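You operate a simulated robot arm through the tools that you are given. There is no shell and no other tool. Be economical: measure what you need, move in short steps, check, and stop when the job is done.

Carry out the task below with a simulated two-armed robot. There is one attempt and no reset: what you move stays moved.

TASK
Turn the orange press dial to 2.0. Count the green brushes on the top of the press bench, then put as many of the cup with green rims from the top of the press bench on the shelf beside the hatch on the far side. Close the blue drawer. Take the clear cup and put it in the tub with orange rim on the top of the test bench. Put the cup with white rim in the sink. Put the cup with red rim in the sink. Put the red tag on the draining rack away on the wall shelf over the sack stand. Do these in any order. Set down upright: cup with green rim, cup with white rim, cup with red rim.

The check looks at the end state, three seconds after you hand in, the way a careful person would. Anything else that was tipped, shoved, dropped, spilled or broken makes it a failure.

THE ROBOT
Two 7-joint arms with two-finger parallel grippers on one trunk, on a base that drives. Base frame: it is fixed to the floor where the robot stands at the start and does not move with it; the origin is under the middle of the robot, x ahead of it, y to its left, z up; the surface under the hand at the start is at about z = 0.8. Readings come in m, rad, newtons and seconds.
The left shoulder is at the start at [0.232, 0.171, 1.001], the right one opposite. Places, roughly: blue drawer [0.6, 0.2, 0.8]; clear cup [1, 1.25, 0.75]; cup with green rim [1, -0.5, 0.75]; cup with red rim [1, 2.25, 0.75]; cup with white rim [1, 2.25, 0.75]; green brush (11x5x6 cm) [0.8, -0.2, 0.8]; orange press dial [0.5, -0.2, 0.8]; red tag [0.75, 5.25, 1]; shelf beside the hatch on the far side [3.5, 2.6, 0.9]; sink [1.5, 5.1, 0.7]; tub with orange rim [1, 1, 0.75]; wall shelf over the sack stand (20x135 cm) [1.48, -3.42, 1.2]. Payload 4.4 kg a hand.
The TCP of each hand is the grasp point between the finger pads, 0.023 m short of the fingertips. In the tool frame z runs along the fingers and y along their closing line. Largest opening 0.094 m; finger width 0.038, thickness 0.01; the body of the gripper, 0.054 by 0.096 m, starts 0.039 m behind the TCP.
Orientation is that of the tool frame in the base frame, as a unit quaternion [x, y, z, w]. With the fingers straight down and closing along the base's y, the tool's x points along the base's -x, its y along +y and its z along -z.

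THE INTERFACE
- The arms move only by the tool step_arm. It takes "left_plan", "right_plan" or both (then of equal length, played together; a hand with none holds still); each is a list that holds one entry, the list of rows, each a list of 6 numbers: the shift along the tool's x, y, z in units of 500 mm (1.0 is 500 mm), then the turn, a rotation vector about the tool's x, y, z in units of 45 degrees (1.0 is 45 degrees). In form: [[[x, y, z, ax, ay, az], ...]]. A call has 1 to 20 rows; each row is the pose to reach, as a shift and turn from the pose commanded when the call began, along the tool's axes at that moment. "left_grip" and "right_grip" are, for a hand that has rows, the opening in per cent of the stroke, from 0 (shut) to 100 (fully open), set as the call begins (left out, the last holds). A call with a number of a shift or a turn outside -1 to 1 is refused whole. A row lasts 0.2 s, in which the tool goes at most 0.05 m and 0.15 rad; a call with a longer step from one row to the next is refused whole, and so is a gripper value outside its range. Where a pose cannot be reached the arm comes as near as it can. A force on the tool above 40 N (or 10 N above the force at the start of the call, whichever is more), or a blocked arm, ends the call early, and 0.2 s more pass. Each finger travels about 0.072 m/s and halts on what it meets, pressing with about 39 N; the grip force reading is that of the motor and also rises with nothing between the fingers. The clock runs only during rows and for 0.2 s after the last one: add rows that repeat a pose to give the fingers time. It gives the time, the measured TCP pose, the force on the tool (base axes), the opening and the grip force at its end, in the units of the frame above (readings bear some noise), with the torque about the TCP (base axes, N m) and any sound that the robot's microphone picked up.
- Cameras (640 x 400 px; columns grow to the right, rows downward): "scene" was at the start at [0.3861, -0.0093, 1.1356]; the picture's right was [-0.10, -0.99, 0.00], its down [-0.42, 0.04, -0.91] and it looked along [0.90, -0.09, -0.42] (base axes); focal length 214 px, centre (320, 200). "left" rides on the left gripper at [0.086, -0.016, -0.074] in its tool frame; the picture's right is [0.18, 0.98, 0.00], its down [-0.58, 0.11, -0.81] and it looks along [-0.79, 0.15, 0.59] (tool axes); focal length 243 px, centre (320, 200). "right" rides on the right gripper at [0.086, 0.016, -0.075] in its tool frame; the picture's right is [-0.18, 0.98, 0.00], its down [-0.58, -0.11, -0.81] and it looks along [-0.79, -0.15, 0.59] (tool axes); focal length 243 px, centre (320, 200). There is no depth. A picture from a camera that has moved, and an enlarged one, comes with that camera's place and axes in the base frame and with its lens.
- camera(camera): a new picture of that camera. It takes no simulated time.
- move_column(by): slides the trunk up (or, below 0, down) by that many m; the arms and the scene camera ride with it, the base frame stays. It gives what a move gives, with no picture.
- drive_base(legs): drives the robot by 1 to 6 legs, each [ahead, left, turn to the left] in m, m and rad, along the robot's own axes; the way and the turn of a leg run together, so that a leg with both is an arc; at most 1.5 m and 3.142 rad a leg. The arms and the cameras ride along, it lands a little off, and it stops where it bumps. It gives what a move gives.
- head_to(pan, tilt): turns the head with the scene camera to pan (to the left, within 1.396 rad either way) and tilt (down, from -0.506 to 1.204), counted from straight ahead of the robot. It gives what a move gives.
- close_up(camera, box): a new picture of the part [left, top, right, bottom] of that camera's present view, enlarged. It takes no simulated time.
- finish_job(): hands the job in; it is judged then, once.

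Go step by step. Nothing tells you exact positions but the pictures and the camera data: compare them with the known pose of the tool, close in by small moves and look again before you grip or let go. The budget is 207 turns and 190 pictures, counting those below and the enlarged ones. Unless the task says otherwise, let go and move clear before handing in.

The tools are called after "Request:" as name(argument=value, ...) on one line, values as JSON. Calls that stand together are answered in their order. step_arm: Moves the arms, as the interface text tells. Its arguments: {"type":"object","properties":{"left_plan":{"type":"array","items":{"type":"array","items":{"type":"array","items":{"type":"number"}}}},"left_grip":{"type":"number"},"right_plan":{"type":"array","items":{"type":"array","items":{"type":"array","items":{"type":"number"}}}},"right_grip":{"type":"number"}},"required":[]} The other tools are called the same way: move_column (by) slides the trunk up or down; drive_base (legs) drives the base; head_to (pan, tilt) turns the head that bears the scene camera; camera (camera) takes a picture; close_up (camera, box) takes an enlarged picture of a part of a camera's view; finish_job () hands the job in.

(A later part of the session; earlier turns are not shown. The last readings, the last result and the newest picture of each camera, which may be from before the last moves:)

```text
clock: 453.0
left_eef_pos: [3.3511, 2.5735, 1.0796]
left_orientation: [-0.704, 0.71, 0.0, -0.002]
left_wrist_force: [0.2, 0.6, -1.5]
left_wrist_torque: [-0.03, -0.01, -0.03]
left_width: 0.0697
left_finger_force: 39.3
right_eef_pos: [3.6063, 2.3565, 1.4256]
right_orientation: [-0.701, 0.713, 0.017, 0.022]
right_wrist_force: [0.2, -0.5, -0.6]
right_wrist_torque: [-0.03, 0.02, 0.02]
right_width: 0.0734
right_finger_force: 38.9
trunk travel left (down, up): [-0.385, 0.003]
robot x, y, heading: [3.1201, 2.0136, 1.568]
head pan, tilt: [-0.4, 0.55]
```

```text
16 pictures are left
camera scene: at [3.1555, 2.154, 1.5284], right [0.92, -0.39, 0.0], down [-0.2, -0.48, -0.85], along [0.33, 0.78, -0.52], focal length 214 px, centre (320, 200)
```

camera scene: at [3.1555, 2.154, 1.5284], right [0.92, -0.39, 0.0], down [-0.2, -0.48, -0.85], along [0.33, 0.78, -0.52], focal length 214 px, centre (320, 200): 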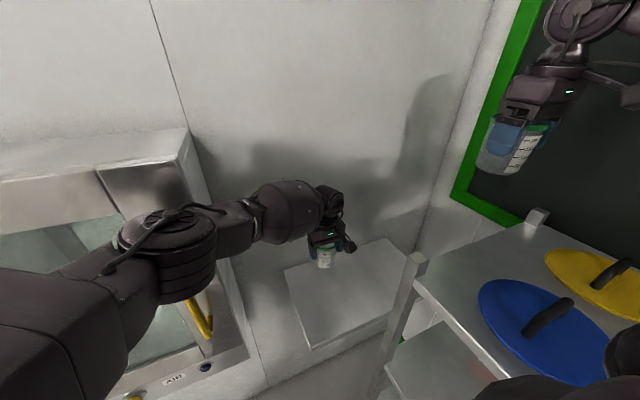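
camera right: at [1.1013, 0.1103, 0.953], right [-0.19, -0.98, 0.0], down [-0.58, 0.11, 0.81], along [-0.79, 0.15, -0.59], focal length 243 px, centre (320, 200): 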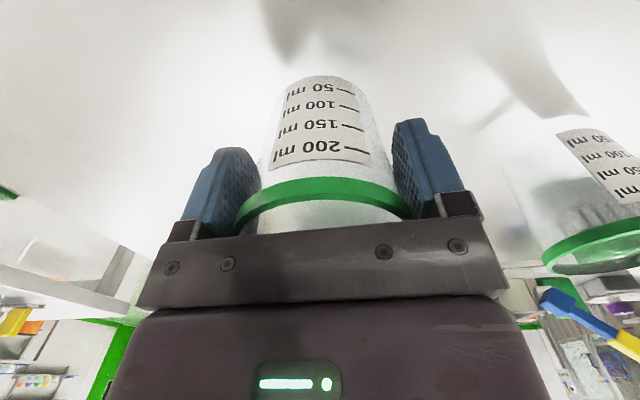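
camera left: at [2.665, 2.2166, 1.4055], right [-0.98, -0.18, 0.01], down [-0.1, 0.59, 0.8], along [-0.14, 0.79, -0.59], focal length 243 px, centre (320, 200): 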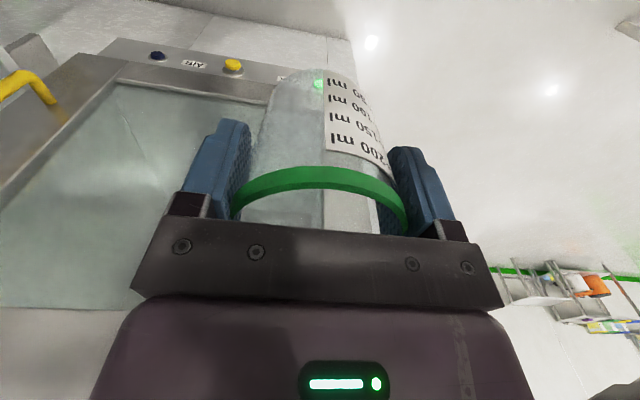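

Request:
step_arm(left_plan=[[[0, 0, 0.04, 0, 0, 0], [0, 0, 0.08, 0, 0, 0], [0, 0, 0.12, 0, 0, 0], [0, 0, 0.12, 0, 0, 0]]])

Request:
camera(camera="scene")

```text
clock: 454.2
left_eef_pos: [3.3239, 2.6117, 1.0368]
left_orientation: [0.72, -0.694, -0.02, -0.009]
left_wrist_force: [-0.3, -0.2, -0.1]
left_wrist_torque: [0.02, -0.01, -0.01]
left_width: 0.0699
left_finger_force: 39.4
right_eef_pos: [3.6074, 2.3576, 1.426]
right_orientation: [-0.701, 0.712, 0.017, 0.022]
right_wrist_force: [0.3, 0.7, -0.5]
right_wrist_torque: [0.01, -0.04, -0.02]
right_width: 0.0735
right_finger_force: 39.1
trunk travel left (down, up): [-0.385, 0.003]
robot x, y, heading: [3.1184, 2.013, 1.567]
head pan, tilt: [-0.4, 0.55]
stopped in row 4 (left hand): the arm was blocked; the commanded pose is now the measured one
```

```text
15 pictures are left
camera scene: at [3.1558, 2.1539, 1.5284], right [0.92, -0.39, 0.0], down [-0.2, -0.48, -0.85], along [0.33, 0.78, -0.52], focal length 214 px, centre (320, 200)
```

scene: 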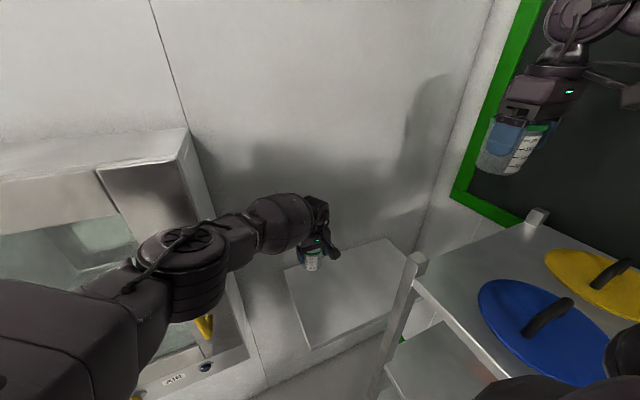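

The left elbow met the hatch handle. I raise, and place nearer the shelf's front edge (y≈2.47) with the base further back, which keeps the elbow clear.

Request:
step_arm(left_plan=[[[0, 0, -0.06, 0, 0, 0], [0, 0, -0.14, 0, 0, 0], [0, -0.03, -0.22, 0, 0, 0], [0.05, -0.06, -0.28, 0.02, 0.052, 0], [0.1, -0.09, -0.34, 0.02, 0.052, 0], [0.14, -0.092, -0.4, 0.02, 0.052, 0]]])

Request:
drive_base(legs=[[-0.075, 0, 0]])

Request:
step_arm(left_plan=[[[0, 0, 0.06, 0, 0, 0], [0, 0, 0.12, 0, 0, 0], [0, 0, 0.18, 0, 0, 0], [0, 0, 0.24, 0, 0, 0], [0, 0, 0.3, 0, 0, 0], [0, 0, 0.34, 0, 0, 0], [0, 0, 0.34, 0, 0, 0]]])

Request:
camera(camera="scene")

```text
clock: 455.6
left_eef_pos: [3.378, 2.5281, 1.233]
left_orientation: [0.718, -0.696, 0.003, 0.001]
left_wrist_force: [0.2, -0.2, 0.2]
left_wrist_torque: [0.02, 0.0, 0.0]
left_width: 0.0701
left_finger_force: 38.9
right_eef_pos: [3.6065, 2.3567, 1.4272]
right_orientation: [-0.701, 0.713, 0.018, 0.023]
right_wrist_force: [-0.5, -0.2, 0.2]
right_wrist_torque: [0.01, -0.02, -0.01]
right_width: 0.0735
right_finger_force: 39.4
trunk travel left (down, up): [-0.385, 0.003]
robot x, y, heading: [3.1181, 2.0117, 1.57]
head pan, tilt: [-0.4, 0.55]
```

```text
clock: 456.6
left_eef_pos: [3.3797, 2.4541, 1.2323]
left_orientation: [0.718, -0.696, 0.003, 0.0]
left_wrist_force: [0.1, 0.0, -0.7]
left_wrist_torque: [0.0, 0.01, 0.01]
left_width: 0.0701
left_finger_force: 39.0
right_eef_pos: [3.6069, 2.2814, 1.4263]
right_orientation: [-0.701, 0.712, 0.018, 0.023]
right_wrist_force: [0.4, -1.5, -0.1]
right_wrist_torque: [0.02, 0.0, -0.02]
right_width: 0.0733
right_finger_force: 39.6
trunk travel left (down, up): [-0.385, 0.003]
robot x, y, heading: [3.116, 1.9373, 1.567]
head pan, tilt: [-0.4, 0.55]
```

```text
clock: 458.2
left_eef_pos: [3.3791, 2.453, 1.0627]
left_orientation: [0.717, -0.697, 0.003, 0.001]
left_wrist_force: [0.1, -0.8, -0.8]
left_wrist_torque: [0.02, 0.0, -0.03]
left_width: 0.0699
left_finger_force: 38.8
right_eef_pos: [3.6073, 2.2824, 1.4273]
right_orientation: [-0.701, 0.712, 0.017, 0.022]
right_wrist_force: [0.8, 0.0, -0.3]
right_wrist_torque: [0.02, -0.01, 0.02]
right_width: 0.0732
right_finger_force: 38.7
trunk travel left (down, up): [-0.385, 0.003]
robot x, y, heading: [3.1189, 1.9403, 1.568]
head pan, tilt: [-0.4, 0.55]
```

```text
14 pictures are left
camera scene: at [3.1559, 2.0792, 1.5285], right [0.92, -0.39, 0.0], down [-0.2, -0.48, -0.85], along [0.33, 0.78, -0.52], focal length 214 px, centre (320, 200)
```

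scene: 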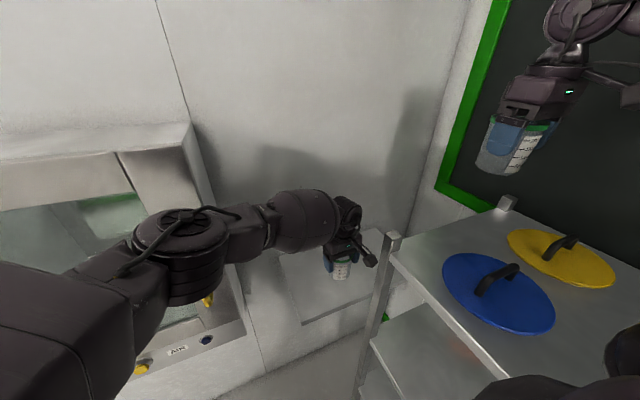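

Request:
step_arm(left_plan=[[[-0.02, 0, 0.02, 0, 0, 0], [-0.036, 0.01, 0.05, 0, 0, 0], [-0.036, 0.01, 0.08, 0, 0, 0], [-0.036, 0.01, 0.11, 0, 0, 0], [-0.036, 0.01, 0.14, 0, 0, 0], [-0.036, 0.01, 0.16, 0, 0, 0], [-0.036, 0.01, 0.17, 0, 0, 0], [-0.036, 0.01, 0.18, 0, 0, 0]]])

Request:
camera(camera="scene")

```text
clock: 459.6
left_eef_pos: [3.2904, 2.5697, 1.0199]
left_orientation: [0.766, -0.641, -0.033, -0.021]
left_wrist_force: [-1.1, 0.6, -0.1]
left_wrist_torque: [-0.01, 0.01, 0.0]
left_width: 0.0701
left_finger_force: 39.1
right_eef_pos: [3.6082, 2.2829, 1.427]
right_orientation: [-0.701, 0.713, 0.017, 0.022]
right_wrist_force: [-1.1, 0.2, -0.6]
right_wrist_torque: [0.01, -0.01, 0.01]
right_width: 0.0733
right_finger_force: 38.9
trunk travel left (down, up): [-0.385, 0.003]
robot x, y, heading: [3.1178, 1.9364, 1.568]
head pan, tilt: [-0.4, 0.55]
stopped in row 6 (left hand): the arm was blocked; the commanded pose is now the measured one
```

```text
13 pictures are left
camera scene: at [3.1554, 2.0797, 1.5285], right [0.92, -0.39, 0.0], down [-0.2, -0.48, -0.85], along [0.33, 0.78, -0.52], focal length 214 px, centre (320, 200)
```

scene: 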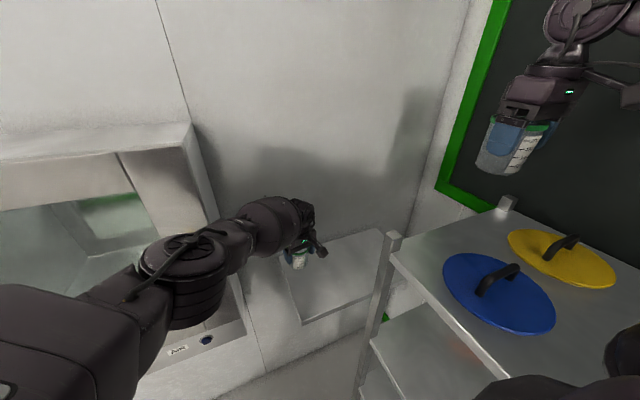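

The elbow still catches the hatch handle. I raise the hand, rotate the base clockwise ~0.4 rad so that the left arm comes in more frontally, then lower again.

Request:
step_arm(left_plan=[[[0, 0, -0.08, 0, 0, 0], [0, 0, -0.16, 0, 0, 0], [0, 0, -0.24, 0, 0, 0], [0, 0, -0.32, 0.013, 0.099, 0], [0, 0, -0.4, 0.013, 0.099, 0], [0, 0, -0.48, 0.013, 0.099, 0], [0, 0, -0.56, 0.013, 0.099, 0]]], right_plan=[[[0, 0, -0.03, 0, 0, 0], [0, 0, -0.06, 0, 0, 0], [0, 0, -0.09, 0, 0, 0], [0, 0, -0.12, 0, 0, 0], [0, 0, -0.15, 0, 0, 0], [0, 0, -0.18, 0, 0, 0], [0, 0, -0.2, 0, 0, 0]]])

Request:
drive_base(legs=[[0, 0, -0.4], [0.03, 0, 0]])

Request:
head_to(pan=0.0, tilt=0.6)

Request:
camera(camera="scene")

```text
clock: 461.2
left_eef_pos: [3.3012, 2.5441, 1.2992]
left_orientation: [0.765, -0.644, 0.003, 0.002]
left_wrist_force: [0.4, -0.4, -0.7]
left_wrist_torque: [0.01, -0.01, 0.01]
left_width: 0.0698
left_finger_force: 39.0
right_eef_pos: [3.6061, 2.2757, 1.5259]
right_orientation: [-0.701, 0.713, 0.017, 0.022]
right_wrist_force: [0.6, -0.6, -0.2]
right_wrist_torque: [0.01, -0.01, 0.0]
right_width: 0.0733
right_finger_force: 38.3
trunk travel left (down, up): [-0.385, 0.003]
robot x, y, heading: [3.1208, 1.9389, 1.565]
head pan, tilt: [-0.4, 0.55]
```

```text
clock: 463.1
left_eef_pos: [3.491, 2.4375, 1.2974]
left_orientation: [-0.626, 0.78, -0.004, -0.002]
left_wrist_force: [-0.3, -0.6, 0.3]
left_wrist_torque: [-0.03, -0.05, 0.0]
left_width: 0.0694
left_finger_force: 38.7
right_eef_pos: [3.6706, 2.076, 1.5266]
right_orientation: [-0.551, 0.834, 0.011, 0.025]
right_wrist_force: [0.0, 0.1, -0.4]
right_wrist_torque: [-0.02, 0.01, -0.01]
right_width: 0.0735
right_finger_force: 39.3
trunk travel left (down, up): [-0.385, 0.003]
robot x, y, heading: [3.0956, 1.9428, 1.181]
head pan, tilt: [-0.4, 0.55]
stopped in leg 2: the robot was blocked; the commanded pose is now the measured one
```

```text
clock: 464.0
left_eef_pos: [3.4924, 2.4366, 1.2979]
left_orientation: [-0.626, 0.78, -0.003, -0.002]
left_wrist_force: [0.8, -0.1, -0.3]
left_wrist_torque: [0.02, -0.01, -0.03]
left_width: 0.0701
left_finger_force: 39.3
right_eef_pos: [3.673, 2.0761, 1.5255]
right_orientation: [-0.551, 0.834, 0.013, 0.025]
right_wrist_force: [-0.6, -1.3, -0.5]
right_wrist_torque: [0.0, -0.03, 0.0]
right_width: 0.0733
right_finger_force: 38.9
trunk travel left (down, up): [-0.385, 0.003]
robot x, y, heading: [3.0917, 1.9436, 1.181]
head pan, tilt: [0.0, 0.6]
```

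```text
12 pictures are left
camera scene: at [3.1517, 2.0808, 1.524], right [0.92, -0.38, 0.0], down [-0.21, -0.52, -0.83], along [0.31, 0.76, -0.56], focal length 214 px, centre (320, 200)
```

scene: 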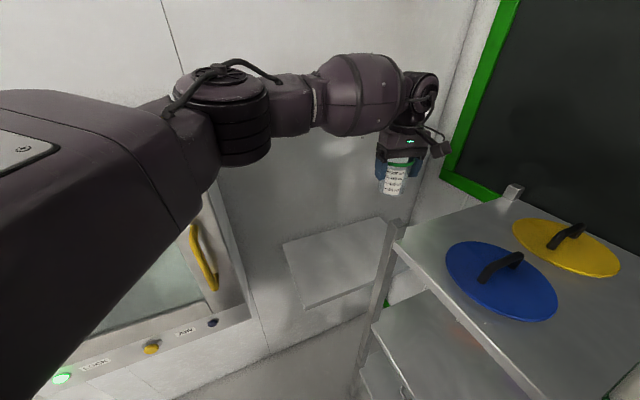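

Request:
step_arm(left_plan=[[[-0.02, 0.08, 0, 0, 0, 0], [-0.045, 0.17, 0, 0, 0, 0], [-0.07, 0.266, 0, 0, 0, 0], [-0.07, 0.266, 0.08, 0, 0, 0], [-0.07, 0.266, 0.16, 0, 0, 0], [-0.07, 0.266, 0.24, 0, 0, 0], [-0.07, 0.266, 0.32, 0, 0, 0], [-0.07, 0.266, 0.4, 0, 0, 0], [-0.07, 0.266, 0.46, 0, 0, 0], [-0.07, 0.266, 0.46, 0, 0, 0]]])

Request:
step_arm(left_plan=[[[0, 0, 0.03, 0, 0, 0], [0, 0, 0.06, 0, 0, 0], [0, 0, 0.09, 0, 0, 0], [0, 0, 0.12, 0, 0, 0], [0, 0, 0.15, 0, 0, 0], [0, 0, 0.15, 0, 0, 0]]])

Request:
camera(camera="scene")

```text
clock: 465.5
left_eef_pos: [3.3915, 2.5151, 1.2887]
left_orientation: [-0.616, 0.782, 0.041, 0.083]
left_wrist_force: [0.8, 0.8, -0.3]
left_wrist_torque: [-0.05, -0.02, 0.0]
left_width: 0.07
left_finger_force: 38.4
right_eef_pos: [3.6697, 2.076, 1.5252]
right_orientation: [-0.555, 0.832, 0.014, 0.024]
right_wrist_force: [0.2, 2.5, -1.1]
right_wrist_torque: [-0.14, 0.04, -0.02]
right_width: 0.0735
right_finger_force: 38.8
trunk travel left (down, up): [-0.385, 0.003]
robot x, y, heading: [3.0903, 1.9451, 1.184]
head pan, tilt: [0.0, 0.6]
stopped in row 7 (left hand): the arm was blocked; the commanded pose is now the measured one
```

```text
clock: 467.1
left_eef_pos: [3.4067, 2.5313, 1.2666]
left_orientation: [-0.609, 0.781, 0.065, 0.12]
left_wrist_force: [0.8, -1.9, -3.4]
left_wrist_torque: [0.15, 0.0, 0.01]
left_width: 0.0701
left_finger_force: 39.1
right_eef_pos: [3.672, 2.0731, 1.5226]
right_orientation: [-0.554, 0.832, 0.014, 0.025]
right_wrist_force: [0.0, -2.3, 0.3]
right_wrist_torque: [0.09, -0.01, 0.0]
right_width: 0.0731
right_finger_force: 38.9
trunk travel left (down, up): [-0.385, 0.003]
robot x, y, heading: [3.0951, 1.9467, 1.187]
head pan, tilt: [0.0, 0.6]
stopped in row 6 (left hand): the arm was blocked; the commanded pose is now the measured one
```

```text
11 pictures are left
camera scene: at [3.1494, 2.075, 1.5214], right [0.93, -0.37, 0.0], down [-0.21, -0.52, -0.83], along [0.31, 0.77, -0.56], focal length 214 px, centre (320, 200)
```

scene: 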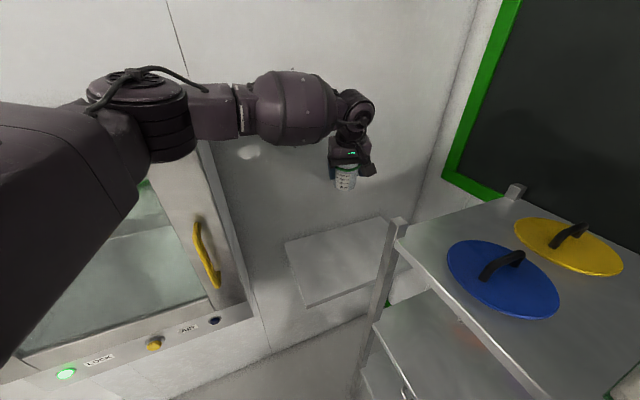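

The left arm inevitably meets the hatch here, so both cups must be set down with the right arm (its elbow stays clear when approaching from further left). I back off, straighten and stow the left hand.

Request:
drive_base(legs=[[-0.22, 0, 0]])

Request:
step_arm(left_plan=[[[0, 0, 0, -0.02, 0.11, 0], [0, 0, 0, -0.04, 0.22, 0], [0, 0, 0, -0.057, 0.34, 0], [0, 0, 0, -0.057, 0.34, 0]]])

Request:
step_arm(left_plan=[[[0.06, 0.06, 0, 0, 0, 0], [0.12, 0.12, 0, 0, 0, 0], [0.18, 0.18, 0, 0, 0, 0], [0.24, 0.24, 0, 0, 0, 0], [0.3, 0.3, 0, 0, 0, 0], [0.36, 0.36, 0, 0, 0, 0], [0.42, 0.42, 0, 0, 0, 0], [0.48, 0.48, 0, 0, 0, 0], [0.54, 0.54, 0, 0, 0, 0], [0.54, 0.54, 0, 0, 0, 0]]])

Request:
camera(camera="left")

```text
clock: 468.8
left_eef_pos: [3.3252, 2.3345, 1.268]
left_orientation: [-0.609, 0.781, 0.062, 0.118]
left_wrist_force: [0.5, -0.5, -0.5]
left_wrist_torque: [0.01, 0.0, 0.03]
left_width: 0.07
left_finger_force: 38.7
right_eef_pos: [3.589, 1.877, 1.526]
right_orientation: [-0.554, 0.832, 0.013, 0.024]
right_wrist_force: [-0.2, -0.7, -0.6]
right_wrist_torque: [-0.01, 0.0, -0.01]
right_width: 0.0735
right_finger_force: 38.7
trunk travel left (down, up): [-0.385, 0.003]
robot x, y, heading: [3.0092, 1.7454, 1.189]
head pan, tilt: [0.0, 0.6]
```

```text
clock: 469.8
left_eef_pos: [3.325, 2.3352, 1.2677]
left_orientation: [-0.616, 0.788, -0.003, 0.0]
left_wrist_force: [0.0, -0.1, -0.4]
left_wrist_torque: [0.0, 0.0, 0.0]
left_width: 0.07
left_finger_force: 38.7
right_eef_pos: [3.5894, 1.8763, 1.5257]
right_orientation: [-0.554, 0.832, 0.012, 0.024]
right_wrist_force: [-0.4, -0.1, 0.2]
right_wrist_torque: [0.01, 0.0, -0.01]
right_width: 0.0732
right_finger_force: 39.0
trunk travel left (down, up): [-0.385, 0.003]
robot x, y, heading: [3.0116, 1.7433, 1.189]
head pan, tilt: [0.0, 0.6]
```

```text
clock: 472.0
left_eef_pos: [2.9997, 2.1393, 1.2663]
left_orientation: [-0.615, 0.788, -0.001, 0.0]
left_wrist_force: [0.2, -0.2, -0.8]
left_wrist_torque: [-0.01, 0.0, 0.02]
left_width: 0.07
left_finger_force: 39.4
right_eef_pos: [3.5891, 1.8783, 1.5253]
right_orientation: [-0.555, 0.832, 0.013, 0.024]
right_wrist_force: [-0.9, 0.2, -0.1]
right_wrist_torque: [-0.01, 0.02, 0.02]
right_width: 0.0731
right_finger_force: 39.2
trunk travel left (down, up): [-0.385, 0.003]
robot x, y, heading: [3.0107, 1.7437, 1.195]
head pan, tilt: [0.0, 0.6]
```

```text
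10 pictures are left
camera left: at [2.9937, 2.0513, 1.3413], right [-1.0, 0.06, 0.0], down [0.03, 0.59, 0.8], along [0.05, 0.8, -0.59], focal length 243 px, centre (320, 200)
```

left: 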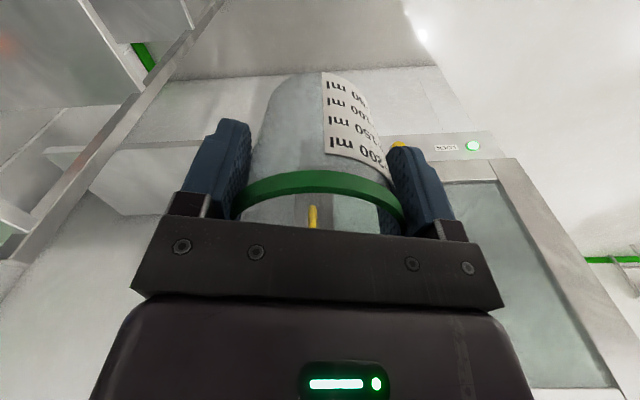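

Request:
step_arm(left_plan=[[[0.03, 0.08, 0, 0, 0, 0], [0.06, 0.16, 0, 0, 0, 0], [0.1, 0.24, 0, 0, 0, 0], [0.13, 0.32, 0, 0, 0, 0], [0.16, 0.4, 0, 0, 0, 0], [0.19, 0.48, 0, 0, 0, 0], [0.22, 0.56, 0, 0, 0, 0], [0.226, 0.59, 0, 0, 0, 0]]])

Request:
drive_base(legs=[[0, 0, 0.105], [0, 0.367, 0], [0.28, 0, 0]])

Request:
head_to(pan=-0.3, tilt=0.55)

```text
clock: 474.0
left_eef_pos: [2.7484, 2.175, 1.4043]
left_orientation: [-0.502, 0.806, 0.155, 0.272]
left_wrist_force: [0.4, -0.2, -1.3]
left_wrist_torque: [-0.06, 0.0, 0.03]
left_width: 0.0701
left_finger_force: 38.8
left hand out of reach, approached as far as the arm can: row 1, 2, 3, 4, 5, 6, 7, 8
right_eef_pos: [3.5906, 1.8785, 1.525]
right_orientation: [-0.554, 0.832, 0.012, 0.024]
right_wrist_force: [-1.0, 0.5, -0.4]
right_wrist_torque: [0.01, 0.02, -0.02]
right_width: 0.0735
right_finger_force: 39.1
trunk travel left (down, up): [-0.385, 0.003]
robot x, y, heading: [3.0081, 1.7407, 1.191]
head pan, tilt: [0.0, 0.6]
stopped in row 8 (left hand): the arm was blocked; the commanded pose is now the measured one
```

```text
clock: 479.8
left_eef_pos: [2.4286, 2.5152, 1.4028]
left_orientation: [-0.545, 0.778, 0.17, 0.262]
left_wrist_force: [-0.1, 0.7, -0.3]
left_wrist_torque: [-0.02, 0.01, 0.0]
left_width: 0.0698
left_finger_force: 38.8
right_eef_pos: [3.2967, 2.3101, 1.5257]
right_orientation: [-0.598, 0.801, 0.014, 0.023]
right_wrist_force: [-0.3, -0.6, -1.4]
right_wrist_torque: [-0.03, 0.01, 0.02]
right_width: 0.0735
right_finger_force: 39.2
trunk travel left (down, up): [-0.385, 0.003]
robot x, y, heading: [2.7382, 2.1132, 1.297]
head pan, tilt: [0.0, 0.6]
```

```text
clock: 480.6
left_eef_pos: [2.4288, 2.5151, 1.4049]
left_orientation: [-0.545, 0.778, 0.17, 0.263]
left_wrist_force: [-0.4, -0.1, 0.1]
left_wrist_torque: [0.0, -0.04, -0.01]
left_width: 0.07
left_finger_force: 38.8
right_eef_pos: [3.2963, 2.309, 1.5264]
right_orientation: [-0.598, 0.801, 0.014, 0.025]
right_wrist_force: [0.6, 0.5, -0.2]
right_wrist_torque: [0.01, -0.01, 0.02]
right_width: 0.0731
right_finger_force: 38.9
trunk travel left (down, up): [-0.385, 0.003]
robot x, y, heading: [2.7343, 2.1168, 1.3]
head pan, tilt: [-0.3, 0.55]
```

Request:
step_arm(right_plan=[[[-0.057, 0.011, 0.053, 0, 0.02, 0], [-0.114, 0.023, 0.107, 0, 0.04, 0], [-0.171, 0.034, 0.16, 0, 0.06, 0], [-0.228, 0.045, 0.213, -0.009, 0.072, 0], [-0.286, 0.057, 0.267, -0.009, 0.072, 0], [-0.343, 0.068, 0.32, -0.009, 0.072, 0], [-0.4, 0.079, 0.373, -0.009, 0.072, 0], [-0.457, 0.091, 0.427, -0.009, 0.072, 0], [-0.514, 0.102, 0.48, -0.009, 0.072, 0], [-0.514, 0.102, 0.56, -0.009, 0.072, 0], [-0.514, 0.102, 0.64, -0.009, 0.072, 0], [-0.514, 0.102, 0.72, -0.009, 0.072, 0], [-0.514, 0.102, 0.8, -0.009, 0.072, 0], [-0.514, 0.102, 0.88, -0.009, 0.072, 0], [-0.514, 0.102, 0.88, -0.009, 0.072, 0]]])

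Request:
camera(camera="scene")

```text
clock: 483.8
left_eef_pos: [2.4265, 2.5146, 1.4038]
left_orientation: [-0.545, 0.778, 0.17, 0.263]
left_wrist_force: [0.3, -0.3, -0.4]
left_wrist_torque: [-0.02, 0.0, 0.02]
left_width: 0.0703
left_finger_force: 39.1
right_eef_pos: [3.3316, 2.591, 1.0988]
right_orientation: [-0.598, 0.802, -0.001, 0.0]
right_wrist_force: [0.0, -0.7, -0.6]
right_wrist_torque: [0.0, 0.01, -0.03]
right_width: 0.0736
right_finger_force: 39.3
trunk travel left (down, up): [-0.385, 0.003]
robot x, y, heading: [2.7374, 2.114, 1.297]
head pan, tilt: [-0.3, 0.55]
```

```text
9 pictures are left
camera scene: at [2.8023, 2.2454, 1.5285], right [0.84, -0.54, 0.0], down [-0.28, -0.44, -0.85], along [0.46, 0.72, -0.52], focal length 214 px, centre (320, 200)
```

scene: 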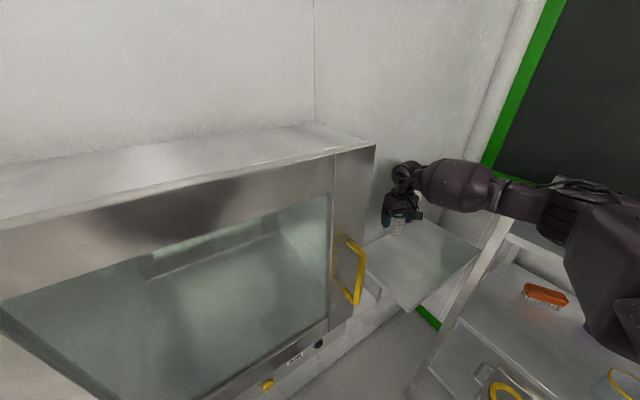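

Request:
step_arm(right_plan=[[[0.056, 0.049, 0, 0, 0, 0], [0.056, 0.049, 0.05, 0, 0, 0], [0.056, 0.049, 0.1, 0, 0, 0], [0.056, 0.049, 0.15, 0, 0, 0], [0.056, 0.049, 0.2, 0, 0, 0], [0.056, 0.049, 0.24, 0, 0, 0], [0.056, 0.049, 0.255, 0, 0, 0], [0.056, 0.049, 0.265, 0, 0, 0]]])

Request:
close_up(camera="scene", box=[330, 140, 590, 320])

```text
clock: 485.6
left_eef_pos: [2.4283, 2.5153, 1.4046]
left_orientation: [-0.544, 0.778, 0.169, 0.263]
left_wrist_force: [-0.4, 0.4, -1.0]
left_wrist_torque: [0.0, -0.01, 0.0]
left_width: 0.0698
left_finger_force: 38.6
right_eef_pos: [3.2986, 2.5727, 0.9685]
right_orientation: [-0.598, 0.801, 0.0, -0.001]
right_wrist_force: [0.4, -0.2, -0.8]
right_wrist_torque: [-0.03, 0.0, 0.02]
right_width: 0.0732
right_finger_force: 39.5
trunk travel left (down, up): [-0.385, 0.003]
robot x, y, heading: [2.7343, 2.112, 1.294]
head pan, tilt: [-0.3, 0.55]
```

```text
2.22 times, centred on (460, 230) of scene
camera zoom: at [2.8026, 2.2458, 1.5285], right [0.84, -0.54, 0.0], down [-0.28, -0.44, -0.85], along [0.46, 0.72, -0.52], focal length 477 px, centre (9, 133)
```

zoom: 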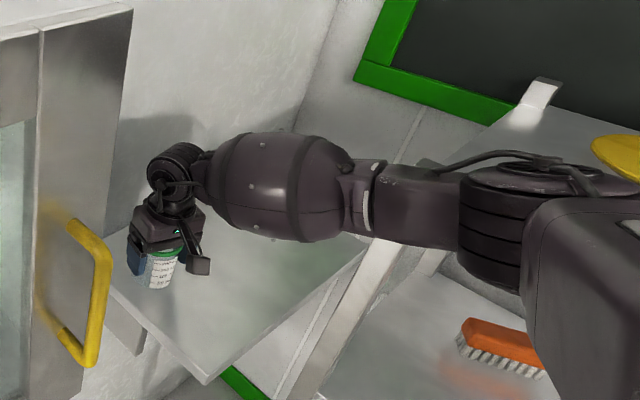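

The right cup is just above the shelf, clear of handle and rack. Lower to contact.

Request:
step_arm(right_plan=[[[0, 0, 0.004, 0, 0, 0], [0, 0, 0.008, 0, 0, 0], [0, 0, 0.012, 0, 0, 0], [0, 0, 0.016, 0, 0, 0]]])

```text
clock: 486.6
left_eef_pos: [2.4277, 2.5142, 1.4038]
left_orientation: [-0.545, 0.778, 0.169, 0.264]
left_wrist_force: [0.0, 0.7, 0.0]
left_wrist_torque: [-0.04, 0.06, 0.01]
left_width: 0.0699
left_finger_force: 38.9
right_eef_pos: [3.2987, 2.5728, 0.963]
right_orientation: [-0.597, 0.802, 0.0, 0.001]
right_wrist_force: [0.0, -2.1, 13.4]
right_wrist_torque: [0.16, 0.29, 0.03]
right_width: 0.0732
right_finger_force: 38.8
trunk travel left (down, up): [-0.385, 0.003]
robot x, y, heading: [2.7354, 2.1144, 1.296]
head pan, tilt: [-0.3, 0.55]
```

Contact. Release and lift straight up.

Request:
step_arm(right_plan=[[[0, 0, -0.004, 0, 0, 0], [0, 0, -0.004, 0, 0, 0], [0, 0, -0.004, 0, 0, 0], [0, 0, -0.004, 0, 0, 0], [0, 0, -0.03, 0, 0, 0], [0, 0, -0.07, 0, 0, 0], [0, 0, -0.12, 0, 0, 0], [0, 0, -0.18, 0, 0, 0], [0, 0, -0.25, 0, 0, 0], [0, 0, -0.33, 0, 0, 0], [0, 0, -0.41, 0, 0, 0], [0, 0, -0.49, 0, 0, 0], [0, 0, -0.57, 0, 0, 0]]], right_grip=100)

Request:
close_up(camera="scene", box=[330, 140, 590, 320])

```text
clock: 489.4
left_eef_pos: [2.4268, 2.5144, 1.4035]
left_orientation: [-0.544, 0.778, 0.169, 0.264]
left_wrist_force: [-0.3, 0.1, 0.3]
left_wrist_torque: [-0.03, 0.0, -0.02]
left_width: 0.0699
left_finger_force: 39.0
right_eef_pos: [3.2983, 2.5746, 1.2456]
right_orientation: [-0.599, 0.801, 0.001, -0.001]
right_wrist_force: [0.2, -0.2, 0.4]
right_wrist_torque: [0.03, 0.04, 0.03]
right_width: 0.0942
right_finger_force: 0.1
trunk travel left (down, up): [-0.385, 0.003]
robot x, y, heading: [2.7387, 2.1141, 1.294]
head pan, tilt: [-0.3, 0.55]
```

```text
2.22 times, centred on (460, 230) of scene
camera zoom: at [2.802, 2.2455, 1.5285], right [0.84, -0.54, 0.0], down [-0.28, -0.44, -0.85], along [0.46, 0.72, -0.52], focal length 477 px, centre (9, 133)
```

zoom: 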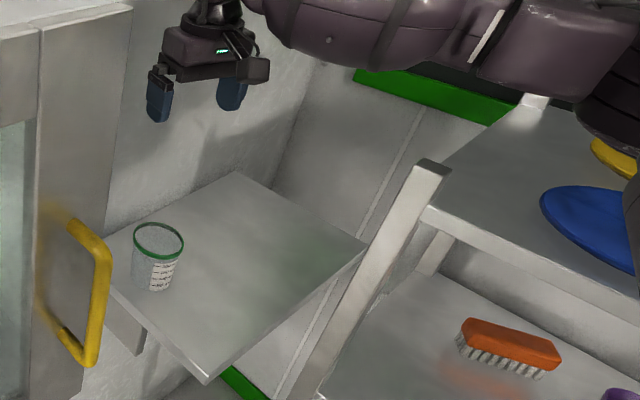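

One cup is placed. For the other I'll transfer it from the left to the right hand: put it down at the free spot [1.03, 2.23] on the test bench, then regrip with the right. First back away and straighten the left hand.

Request:
drive_base(legs=[[-0.6, 0, 0]])

Request:
step_arm(left_plan=[[[-0.01, -0.05, 0.05, -0.006, 0.14, 0], [-0.02, -0.1, 0.1, -0.012, 0.28, 0], [-0.03, -0.15, 0.15, -0.018, 0.42, 0], [-0.04, -0.2, 0.2, -0.024, 0.56, 0], [-0.05, -0.24, 0.25, -0.03, 0.7, 0], [-0.056, -0.276, 0.3, -0.033, 0.811, 0], [-0.056, -0.276, 0.3, -0.033, 0.811, 0]]])

Request:
drive_base(legs=[[0, 0, 1.842], [0.5, -0.84, 0]])

Request:
move_column(by=-0.24)

```text
clock: 492.8
left_eef_pos: [2.2671, 1.9413, 1.4051]
left_orientation: [-0.546, 0.777, 0.17, 0.263]
left_wrist_force: [-0.3, -0.1, -0.6]
left_wrist_torque: [-0.02, -0.04, 0.0]
left_width: 0.0701
left_finger_force: 38.8
right_eef_pos: [3.1371, 2.0043, 1.2445]
right_orientation: [-0.601, 0.8, 0.0, 0.0]
right_wrist_force: [-0.3, 0.6, 0.1]
right_wrist_torque: [-0.02, -0.02, 0.04]
right_width: 0.0939
right_finger_force: 0.1
trunk travel left (down, up): [-0.385, 0.003]
robot x, y, heading: [2.5766, 1.5436, 1.302]
head pan, tilt: [-0.3, 0.55]
```

```text
clock: 494.4
left_eef_pos: [2.4349, 1.9992, 1.3033]
left_orientation: [-0.576, 0.817, 0.0, 0.0]
left_wrist_force: [-0.5, -0.2, -1.0]
left_wrist_torque: [0.02, 0.01, 0.01]
left_width: 0.0697
left_finger_force: 39.2
right_eef_pos: [3.1351, 2.004, 1.2438]
right_orientation: [-0.6, 0.8, 0.0, 0.0]
right_wrist_force: [-0.4, 0.1, 0.6]
right_wrist_torque: [0.01, -0.03, 0.02]
right_width: 0.0939
right_finger_force: 0.1
trunk travel left (down, up): [-0.385, 0.003]
robot x, y, heading: [2.5787, 1.5451, 1.301]
head pan, tilt: [-0.3, 0.55]
```

```text
clock: 506.5
left_eef_pos: [1.6372, 2.0633, 1.3042]
left_orientation: [1.0, -0.012, 0.001, 0.001]
left_wrist_force: [0.0, -0.2, -0.1]
left_wrist_torque: [0.03, -0.02, -0.01]
left_width: 0.0697
left_finger_force: 38.7
right_eef_pos: [1.4129, 2.7276, 1.2455]
right_orientation: [1.0, 0.018, 0.001, 0.0]
right_wrist_force: [0.4, -0.2, 0.4]
right_wrist_torque: [-0.01, 0.03, -0.02]
right_width: 0.0943
right_finger_force: 0.2
trunk travel left (down, up): [-0.385, 0.003]
robot x, y, heading: [2.0246, 2.3396, -3.095]
head pan, tilt: [-0.3, 0.55]
```

```text
clock: 509.0
left_eef_pos: [1.6316, 2.0625, 1.0528]
left_orientation: [1.0, -0.011, 0.021, 0.0]
left_wrist_force: [0.1, -0.9, 0.4]
left_wrist_torque: [0.0, 0.0, 0.0]
left_width: 0.07
left_finger_force: 38.4
right_eef_pos: [1.4128, 2.7273, 1.0062]
right_orientation: [1.0, 0.018, 0.0, 0.0]
right_wrist_force: [0.3, 0.0, 0.2]
right_wrist_torque: [-0.01, 0.0, -0.06]
right_width: 0.0941
right_finger_force: 0.1
trunk travel left (down, up): [-0.145, 0.243]
robot x, y, heading: [2.0255, 2.3413, -3.095]
head pan, tilt: [-0.3, 0.55]
```

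Request:
drive_base(legs=[[0.36, 0, -0.046]])

Request:
head_to(pan=0.0, tilt=0.6)

Request:
camera(camera="scene")

```text
clock: 511.3
left_eef_pos: [1.2595, 2.0699, 1.0518]
left_orientation: [0.999, -0.034, 0.022, 0.0]
left_wrist_force: [-0.1, 0.3, -0.3]
left_wrist_torque: [-0.05, 0.02, 0.01]
left_width: 0.0699
left_finger_force: 39.2
right_eef_pos: [1.0716, 2.7427, 1.0042]
right_orientation: [1.0, -0.004, 0.001, 0.001]
right_wrist_force: [-0.3, 0.2, -0.2]
right_wrist_torque: [0.0, 0.0, -0.02]
right_width: 0.0938
right_finger_force: 0.2
trunk travel left (down, up): [-0.145, 0.243]
robot x, y, heading: [1.669, 2.3311, -3.133]
head pan, tilt: [-0.3, 0.55]
```

```text
clock: 512.1
left_eef_pos: [1.261, 2.0695, 1.0506]
left_orientation: [0.999, -0.033, 0.023, 0.0]
left_wrist_force: [0.4, -0.7, -0.4]
left_wrist_torque: [0.0, -0.01, -0.01]
left_width: 0.0699
left_finger_force: 38.4
right_eef_pos: [1.072, 2.744, 1.0053]
right_orientation: [1.0, -0.003, 0.0, 0.001]
right_wrist_force: [-0.1, 0.0, -0.9]
right_wrist_torque: [0.01, 0.06, 0.01]
right_width: 0.094
right_finger_force: 0.1
trunk travel left (down, up): [-0.145, 0.243]
robot x, y, heading: [1.6659, 2.331, -3.135]
head pan, tilt: [0.0, 0.6]
```

```text
6 pictures are left
camera scene: at [1.4, 2.3284, 1.2693], right [-0.01, 1.0, 0.0], down [0.56, 0.0, -0.83], along [-0.83, 0.0, -0.56], focal length 214 px, centre (320, 200)
```

scene: 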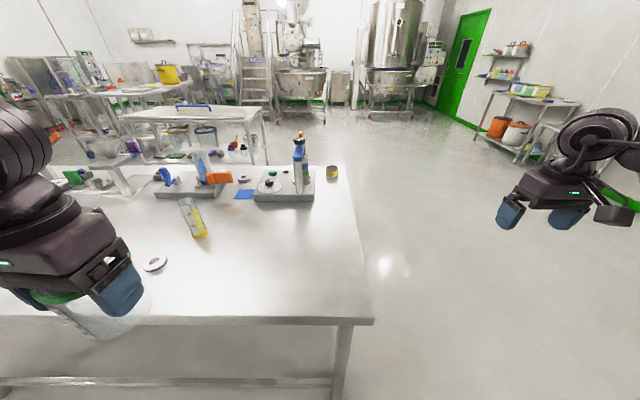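

The bench spot is free. Set the left cup down there.

Request:
step_arm(left_plan=[[[-0.064, -0.047, 0, 0, -0.02, 0], [-0.127, -0.095, 0, 0, -0.04, 0], [-0.191, -0.142, 0, 0, -0.056, 0], [-0.254, -0.19, 0, 0, -0.056, 0], [-0.318, -0.237, 0, 0, -0.056, 0], [-0.381, -0.285, 0, 0, -0.056, 0], [-0.445, -0.332, 0, 0, -0.056, 0], [-0.445, -0.332, 0.08, 0, -0.056, 0], [-0.445, -0.332, 0.16, 0, -0.056, 0], [-0.445, -0.332, 0.24, 0, -0.056, 0], [-0.445, -0.332, 0.31, 0, -0.056, 0], [-0.445, -0.332, 0.35, 0, -0.056, 0]]])

Request:
step_arm(left_plan=[[[0, 0, 0.006, 0, 0, 0], [0, 0, 0.012, 0, 0, 0], [0, 0, 0.018, 0, 0, 0], [0, 0, 0.024, 0, 0, 0], [0, 0, 0.03, 0, 0, 0]]])

```text
clock: 514.7
left_eef_pos: [1.1351, 2.1714, 0.9631]
left_orientation: [0.999, -0.034, 0.001, -0.001]
left_wrist_force: [0.5, -0.5, -0.6]
left_wrist_torque: [-0.01, 0.0, 0.0]
left_width: 0.0701
left_finger_force: 39.0
left hand out of reach, approached as far as the arm can: row 5, 6, 7, 8, 9, 10, 11, 12
right_eef_pos: [1.0728, 2.7429, 1.0044]
right_orientation: [1.0, -0.003, 0.001, 0.0]
right_wrist_force: [-0.4, -0.2, 0.0]
right_wrist_torque: [-0.01, 0.0, 0.01]
right_width: 0.0941
right_finger_force: 0.1
trunk travel left (down, up): [-0.145, 0.243]
robot x, y, heading: [1.6701, 2.3281, -3.137]
head pan, tilt: [0.0, 0.6]
```

```text
clock: 515.9
left_eef_pos: [1.1368, 2.1713, 0.9521]
left_orientation: [0.999, -0.033, 0.001, -0.001]
left_wrist_force: [0.6, -0.1, -1.1]
left_wrist_torque: [0.01, 0.03, -0.01]
left_width: 0.0701
left_finger_force: 39.0
left hand out of reach, approached as far as the arm can: row 4, 5
right_eef_pos: [1.0719, 2.7433, 1.0049]
right_orientation: [1.0, -0.004, 0.001, 0.0]
right_wrist_force: [0.5, 0.5, 0.4]
right_wrist_torque: [0.0, -0.04, 0.0]
right_width: 0.0939
right_finger_force: 0.0
trunk travel left (down, up): [-0.145, 0.243]
robot x, y, heading: [1.6709, 2.3279, -3.133]
head pan, tilt: [0.0, 0.6]
```

The hand is too close in for this config; I back the base off 12 cm and extend instead.

Request:
drive_base(legs=[[-0.14, 0, 0]])

Request:
step_arm(left_plan=[[[-0.07, -0.03, 0, 0, 0, 0], [-0.14, -0.06, 0, 0, 0, 0], [-0.21, -0.08, 0, 0, 0, 0], [-0.28, -0.1, 0, 0, 0, 0], [-0.35, -0.1, 0, 0, 0, 0], [-0.43, -0.1, 0, 0, 0, 0], [-0.43, -0.1, 0.06, 0, 0, 0], [-0.43, -0.1, 0.12, 0, 0, 0], [-0.43, -0.1, 0.15, 0, 0, 0], [-0.43, -0.1, 0.15, 0, 0, 0]]])

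```text
clock: 517.2
left_eef_pos: [1.2742, 2.1715, 0.9526]
left_orientation: [0.999, -0.033, 0.0, -0.001]
left_wrist_force: [0.1, -0.6, 0.2]
left_wrist_torque: [0.01, 0.0, 0.03]
left_width: 0.0699
left_finger_force: 39.1
right_eef_pos: [1.2095, 2.7431, 1.0052]
right_orientation: [1.0, -0.003, 0.001, 0.0]
right_wrist_force: [0.2, -0.3, -0.2]
right_wrist_torque: [-0.01, 0.02, 0.01]
right_width: 0.0938
right_finger_force: 0.0
trunk travel left (down, up): [-0.145, 0.243]
robot x, y, heading: [1.8076, 2.3307, -3.137]
head pan, tilt: [0.0, 0.6]
```

```text
clock: 519.4
left_eef_pos: [1.1906, 2.1384, 0.9852]
left_orientation: [0.999, -0.034, 0.0, -0.002]
left_wrist_force: [0.1, 0.3, -0.3]
left_wrist_torque: [-0.02, -0.03, 0.0]
left_width: 0.07
left_finger_force: 38.9
left hand out of reach, approached as far as the arm can: row 1, 2, 3, 4, 5, 6, 7, 8, 9, 10
right_eef_pos: [1.2091, 2.7441, 1.0049]
right_orientation: [1.0, -0.003, 0.001, 0.0]
right_wrist_force: [-0.6, -0.1, 0.1]
right_wrist_torque: [0.0, -0.02, -0.01]
right_width: 0.094
right_finger_force: 0.0
trunk travel left (down, up): [-0.145, 0.243]
robot x, y, heading: [1.8072, 2.3323, -3.136]
head pan, tilt: [0.0, 0.6]
```

Request:
step_arm(left_plan=[[[0, 0.04, -0.06, 0, 0, 0], [0, 0.08, -0.12, 0, 0, 0], [0, 0.12, -0.18, 0, 0, 0], [0, 0.16, -0.24, 0, 0, 0], [0, 0.2, -0.3, 0, 0, 0], [0, 0.24, -0.36, 0, 0, 0], [0, 0.24, -0.36, 0, 0, 0]]])

Request:
step_arm(left_plan=[[[-0.07, 0, 0, 0, 0, 0], [-0.14, 0, 0, 0, 0, 0], [-0.21, 0, 0, 0, 0, 0], [-0.28, 0, 0, 0, 0, 0], [-0.3, 0, 0, 0, 0, 0]]])

```text
clock: 521.0
left_eef_pos: [1.1849, 2.0166, 1.168]
left_orientation: [0.999, -0.033, 0.001, 0.0]
left_wrist_force: [-0.8, -0.3, -0.8]
left_wrist_torque: [0.0, -0.03, -0.02]
left_width: 0.0697
left_finger_force: 38.9
right_eef_pos: [1.2079, 2.7438, 1.0046]
right_orientation: [1.0, -0.004, 0.001, 0.0]
right_wrist_force: [0.3, -0.1, 0.4]
right_wrist_torque: [-0.01, -0.02, 0.01]
right_width: 0.0941
right_finger_force: 0.1
trunk travel left (down, up): [-0.145, 0.243]
robot x, y, heading: [1.8089, 2.3297, -3.139]
head pan, tilt: [0.0, 0.6]
```

```text
clock: 522.2
left_eef_pos: [1.0831, 2.0149, 1.1589]
left_orientation: [0.999, -0.033, 0.001, 0.0]
left_wrist_force: [-0.3, -0.9, -0.7]
left_wrist_torque: [-0.02, -0.01, 0.04]
left_width: 0.0698
left_finger_force: 38.9
left hand out of reach, approached as far as the arm can: row 3, 4, 5
right_eef_pos: [1.2089, 2.7439, 1.0042]
right_orientation: [1.0, -0.003, 0.001, 0.001]
right_wrist_force: [0.0, -0.4, 0.1]
right_wrist_torque: [0.04, 0.03, 0.01]
right_width: 0.0939
right_finger_force: 0.1
trunk travel left (down, up): [-0.145, 0.243]
robot x, y, heading: [1.8037, 2.3319, -3.13]
head pan, tilt: [0.0, 0.6]
```

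Request:
drive_base(legs=[[0, -0.235, 0]])

Request:
step_arm(left_plan=[[[0, 0, 0.08, 0, 0, 0], [0, 0, 0.16, 0, 0, 0], [0, 0, 0.24, 0, 0, 0], [0, 0, 0.32, 0, 0, 0], [0, 0, 0.4, 0, 0, 0], [-0.02, 0, 0.48, 0, 0, 0], [-0.03, 0, 0.54, 0, 0, 0], [-0.03, 0, 0.56, 0, 0, 0]]])

```text
clock: 524.9
left_eef_pos: [1.0817, 2.2508, 1.1585]
left_orientation: [0.999, -0.034, 0.001, -0.001]
left_wrist_force: [0.1, 0.2, -0.6]
left_wrist_torque: [0.01, -0.01, 0.02]
left_width: 0.0698
left_finger_force: 39.6
right_eef_pos: [1.2084, 2.9804, 1.0023]
right_orientation: [1.0, -0.004, 0.0, 0.0]
right_wrist_force: [0.2, 0.4, 1.0]
right_wrist_torque: [-0.03, 0.02, 0.0]
right_width: 0.0938
right_finger_force: 0.0
trunk travel left (down, up): [-0.145, 0.243]
robot x, y, heading: [1.8051, 2.5628, -3.142]
head pan, tilt: [0.0, 0.6]
```

```text
clock: 526.7
left_eef_pos: [1.1032, 2.2345, 0.9048]
left_orientation: [0.999, -0.034, 0.0, 0.0]
left_wrist_force: [-0.3, 0.0, -0.6]
left_wrist_torque: [-0.03, 0.02, 0.01]
left_width: 0.0698
left_finger_force: 38.6
left hand out of reach, approached as far as the arm can: row 5, 6, 7, 8
right_eef_pos: [1.2074, 2.9799, 1.0054]
right_orientation: [1.0, -0.004, 0.002, 0.0]
right_wrist_force: [-0.8, -0.2, -0.1]
right_wrist_torque: [0.02, -0.01, 0.0]
right_width: 0.094
right_finger_force: 0.1
trunk travel left (down, up): [-0.145, 0.243]
robot x, y, heading: [1.8062, 2.5639, -3.135]
head pan, tilt: [0.0, 0.6]
```

Request:
drive_base(legs=[[0.06, 0, 0]])

Request:
step_arm(left_plan=[[[0.03, 0, 0.01, 0, 0, 0], [0.06, 0, 0.03, 0, 0, 0], [0.08, 0, 0.05, 0, 0, 0], [0.08, 0, 0.06, 0, 0, 0], [0.08, 0, 0.068, 0, 0, 0], [0.08, 0, 0.076, 0, 0, 0], [0.08, 0, 0.084, 0, 0, 0], [0.08, 0, 0.092, 0, 0, 0]]])

```text
clock: 527.7
left_eef_pos: [1.0419, 2.234, 0.905]
left_orientation: [0.999, -0.034, 0.001, -0.001]
left_wrist_force: [-0.9, 0.8, 0.0]
left_wrist_torque: [0.0, -0.04, -0.03]
left_width: 0.07
left_finger_force: 39.2
right_eef_pos: [1.1461, 2.9792, 1.0033]
right_orientation: [1.0, -0.003, 0.001, 0.0]
right_wrist_force: [-1.0, -0.5, 0.4]
right_wrist_torque: [0.03, -0.02, -0.03]
right_width: 0.0939
right_finger_force: 0.0
trunk travel left (down, up): [-0.145, 0.243]
robot x, y, heading: [1.746, 2.5648, -3.136]
head pan, tilt: [0.0, 0.6]
```

```text
clock: 529.5
left_eef_pos: [1.0819, 2.2316, 0.8639]
left_orientation: [0.999, -0.033, -0.003, -0.001]
left_wrist_force: [1.5, -1.7, 20.4]
left_wrist_torque: [-0.36, -0.19, -0.02]
left_width: 0.0698
left_finger_force: 39.0
right_eef_pos: [1.1478, 2.9799, 1.0073]
right_orientation: [1.0, -0.003, 0.0, 0.0]
right_wrist_force: [0.0, -0.3, 0.4]
right_wrist_torque: [0.03, 0.03, -0.02]
right_width: 0.094
right_finger_force: 0.1
trunk travel left (down, up): [-0.145, 0.243]
robot x, y, heading: [1.7441, 2.5633, -3.137]
head pan, tilt: [0.0, 0.6]
```

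The cup is on the bench at [1.082, 2.232]. Release and lift the left hand clear.

Request:
step_arm(left_plan=[[[0, 0, -0.004, 0, 0, 0], [0, 0, -0.004, 0, 0, 0], [0, 0, -0.004, 0, 0, 0], [0, 0, -0.004, 0, 0, 0], [0, 0, -0.03, 0, 0, 0], [0, 0, -0.07, 0, 0, 0], [0, 0, -0.12, 0, 0, 0], [0, 0, -0.18, 0, 0, 0], [0, 0, -0.25, 0, 0, 0], [0, 0, -0.33, 0, 0, 0], [0, 0, -0.41, 0, 0, 0], [0, 0, -0.49, 0, 0, 0]]], left_grip=100)

Request:
step_arm(left_plan=[[[0.07, 0, -0.03, 0, 0, 0], [0.14, 0, -0.06, 0, 0, 0], [0.21, 0, -0.09, 0, 0, 0], [0.28, 0, -0.12, 0, 0, 0], [0.34, 0, -0.14, 0, 0, 0]]], right_plan=[[[0, 0, -0.06, 0, 0, 0], [0, 0, -0.12, 0, 0, 0], [0, 0, -0.18, 0, 0, 0], [0, 0, -0.22, 0, 0, 0], [0, 0, -0.22, 0, 0, 0]]])

Request:
drive_base(legs=[[-0.05, 0.63, -0.005]])

Request:
camera(camera="right")

```text
clock: 532.1
left_eef_pos: [1.085, 2.2311, 1.106]
left_orientation: [0.999, -0.034, 0.0, -0.001]
left_wrist_force: [0.3, 0.1, -0.5]
left_wrist_torque: [-0.01, 0.05, -0.02]
left_width: 0.0941
left_finger_force: 0.1
right_eef_pos: [1.1473, 2.9796, 1.0061]
right_orientation: [1.0, -0.004, 0.0, 0.0]
right_wrist_force: [0.1, -0.7, 0.2]
right_wrist_torque: [0.0, 0.02, 0.0]
right_width: 0.0938
right_finger_force: 0.0
trunk travel left (down, up): [-0.145, 0.243]
robot x, y, heading: [1.7461, 2.5647, -3.131]
head pan, tilt: [0.0, 0.6]
```

```text
clock: 533.3
left_eef_pos: [1.2525, 2.2187, 1.1749]
left_orientation: [0.999, -0.034, 0.0, 0.0]
left_wrist_force: [0.2, -0.5, -0.2]
left_wrist_torque: [0.03, 0.0, -0.01]
left_width: 0.0937
left_finger_force: 0.1
right_eef_pos: [1.1462, 2.9804, 1.1144]
right_orientation: [1.0, -0.004, 0.001, 0.0]
right_wrist_force: [0.8, -0.4, -0.2]
right_wrist_torque: [0.01, 0.03, 0.0]
right_width: 0.094
right_finger_force: 0.0
trunk travel left (down, up): [-0.145, 0.243]
robot x, y, heading: [1.7453, 2.5646, -3.132]
head pan, tilt: [0.0, 0.6]
```

```text
clock: 539.2
left_eef_pos: [1.2985, 1.6, 1.1743]
left_orientation: [0.999, -0.038, 0.0, -0.001]
left_wrist_force: [-0.3, 0.6, -0.5]
left_wrist_torque: [0.0, 0.02, 0.04]
left_width: 0.094
left_finger_force: 0.1
right_eef_pos: [1.2016, 2.3623, 1.1136]
right_orientation: [1.0, -0.008, 0.001, -0.001]
right_wrist_force: [-0.2, 0.1, 0.2]
right_wrist_torque: [0.01, 0.01, 0.03]
right_width: 0.0942
right_finger_force: 0.0
trunk travel left (down, up): [-0.145, 0.243]
robot x, y, heading: [1.7943, 1.9459, 3.138]
head pan, tilt: [0.0, 0.6]
```

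```text
5 pictures are left
camera right: at [1.2872, 2.3449, 1.1884], right [-0.2, -0.98, 0.0], down [-0.58, 0.12, 0.81], along [-0.79, 0.16, -0.59], focal length 243 px, centre (320, 200)
```

right: 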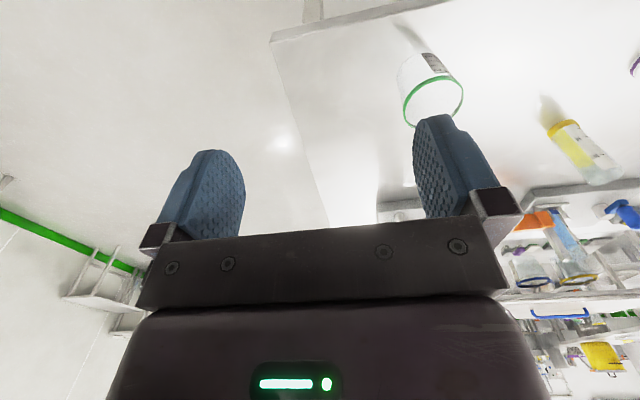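

Cup stands at [1.081, 2.232]. Move the right hand over it, descend and grip.

Request:
step_arm(right_plan=[[[-0.047, 0.053, 0, 0, 0, 0], [-0.095, 0.106, 0, 0, 0, 0], [-0.142, 0.158, 0, 0, 0, 0], [-0.19, 0.211, 0, 0, 0, 0], [-0.237, 0.264, 0, 0, 0, 0], [-0.237, 0.264, 0.08, 0, 0, 0], [-0.237, 0.264, 0.16, 0, 0, 0], [-0.237, 0.264, 0.2, 0, 0, 0], [-0.237, 0.264, 0.2, 0, 0, 0]]], right_grip=100)

Request:
camera(camera="right")

```text
clock: 541.2
left_eef_pos: [1.2997, 1.6002, 1.1738]
left_orientation: [0.999, -0.038, 0.0, -0.001]
left_wrist_force: [0.3, -0.1, 0.3]
left_wrist_torque: [0.01, -0.01, 0.0]
left_width: 0.0941
left_finger_force: 0.2
right_eef_pos: [1.0825, 2.2314, 1.0141]
right_orientation: [1.0, -0.008, 0.001, 0.0]
right_wrist_force: [-0.9, -0.3, 0.5]
right_wrist_torque: [0.01, 0.01, -0.01]
right_width: 0.094
right_finger_force: 0.1
trunk travel left (down, up): [-0.145, 0.243]
robot x, y, heading: [1.7978, 1.9476, 3.138]
head pan, tilt: [0.0, 0.6]
```

```text
4 pictures are left
camera right: at [1.1674, 2.2139, 1.0884], right [-0.2, -0.98, 0.0], down [-0.58, 0.12, 0.81], along [-0.79, 0.16, -0.59], focal length 243 px, centre (320, 200)
```

right: 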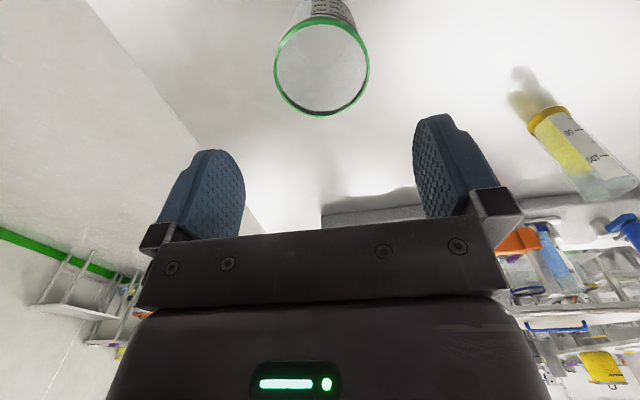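

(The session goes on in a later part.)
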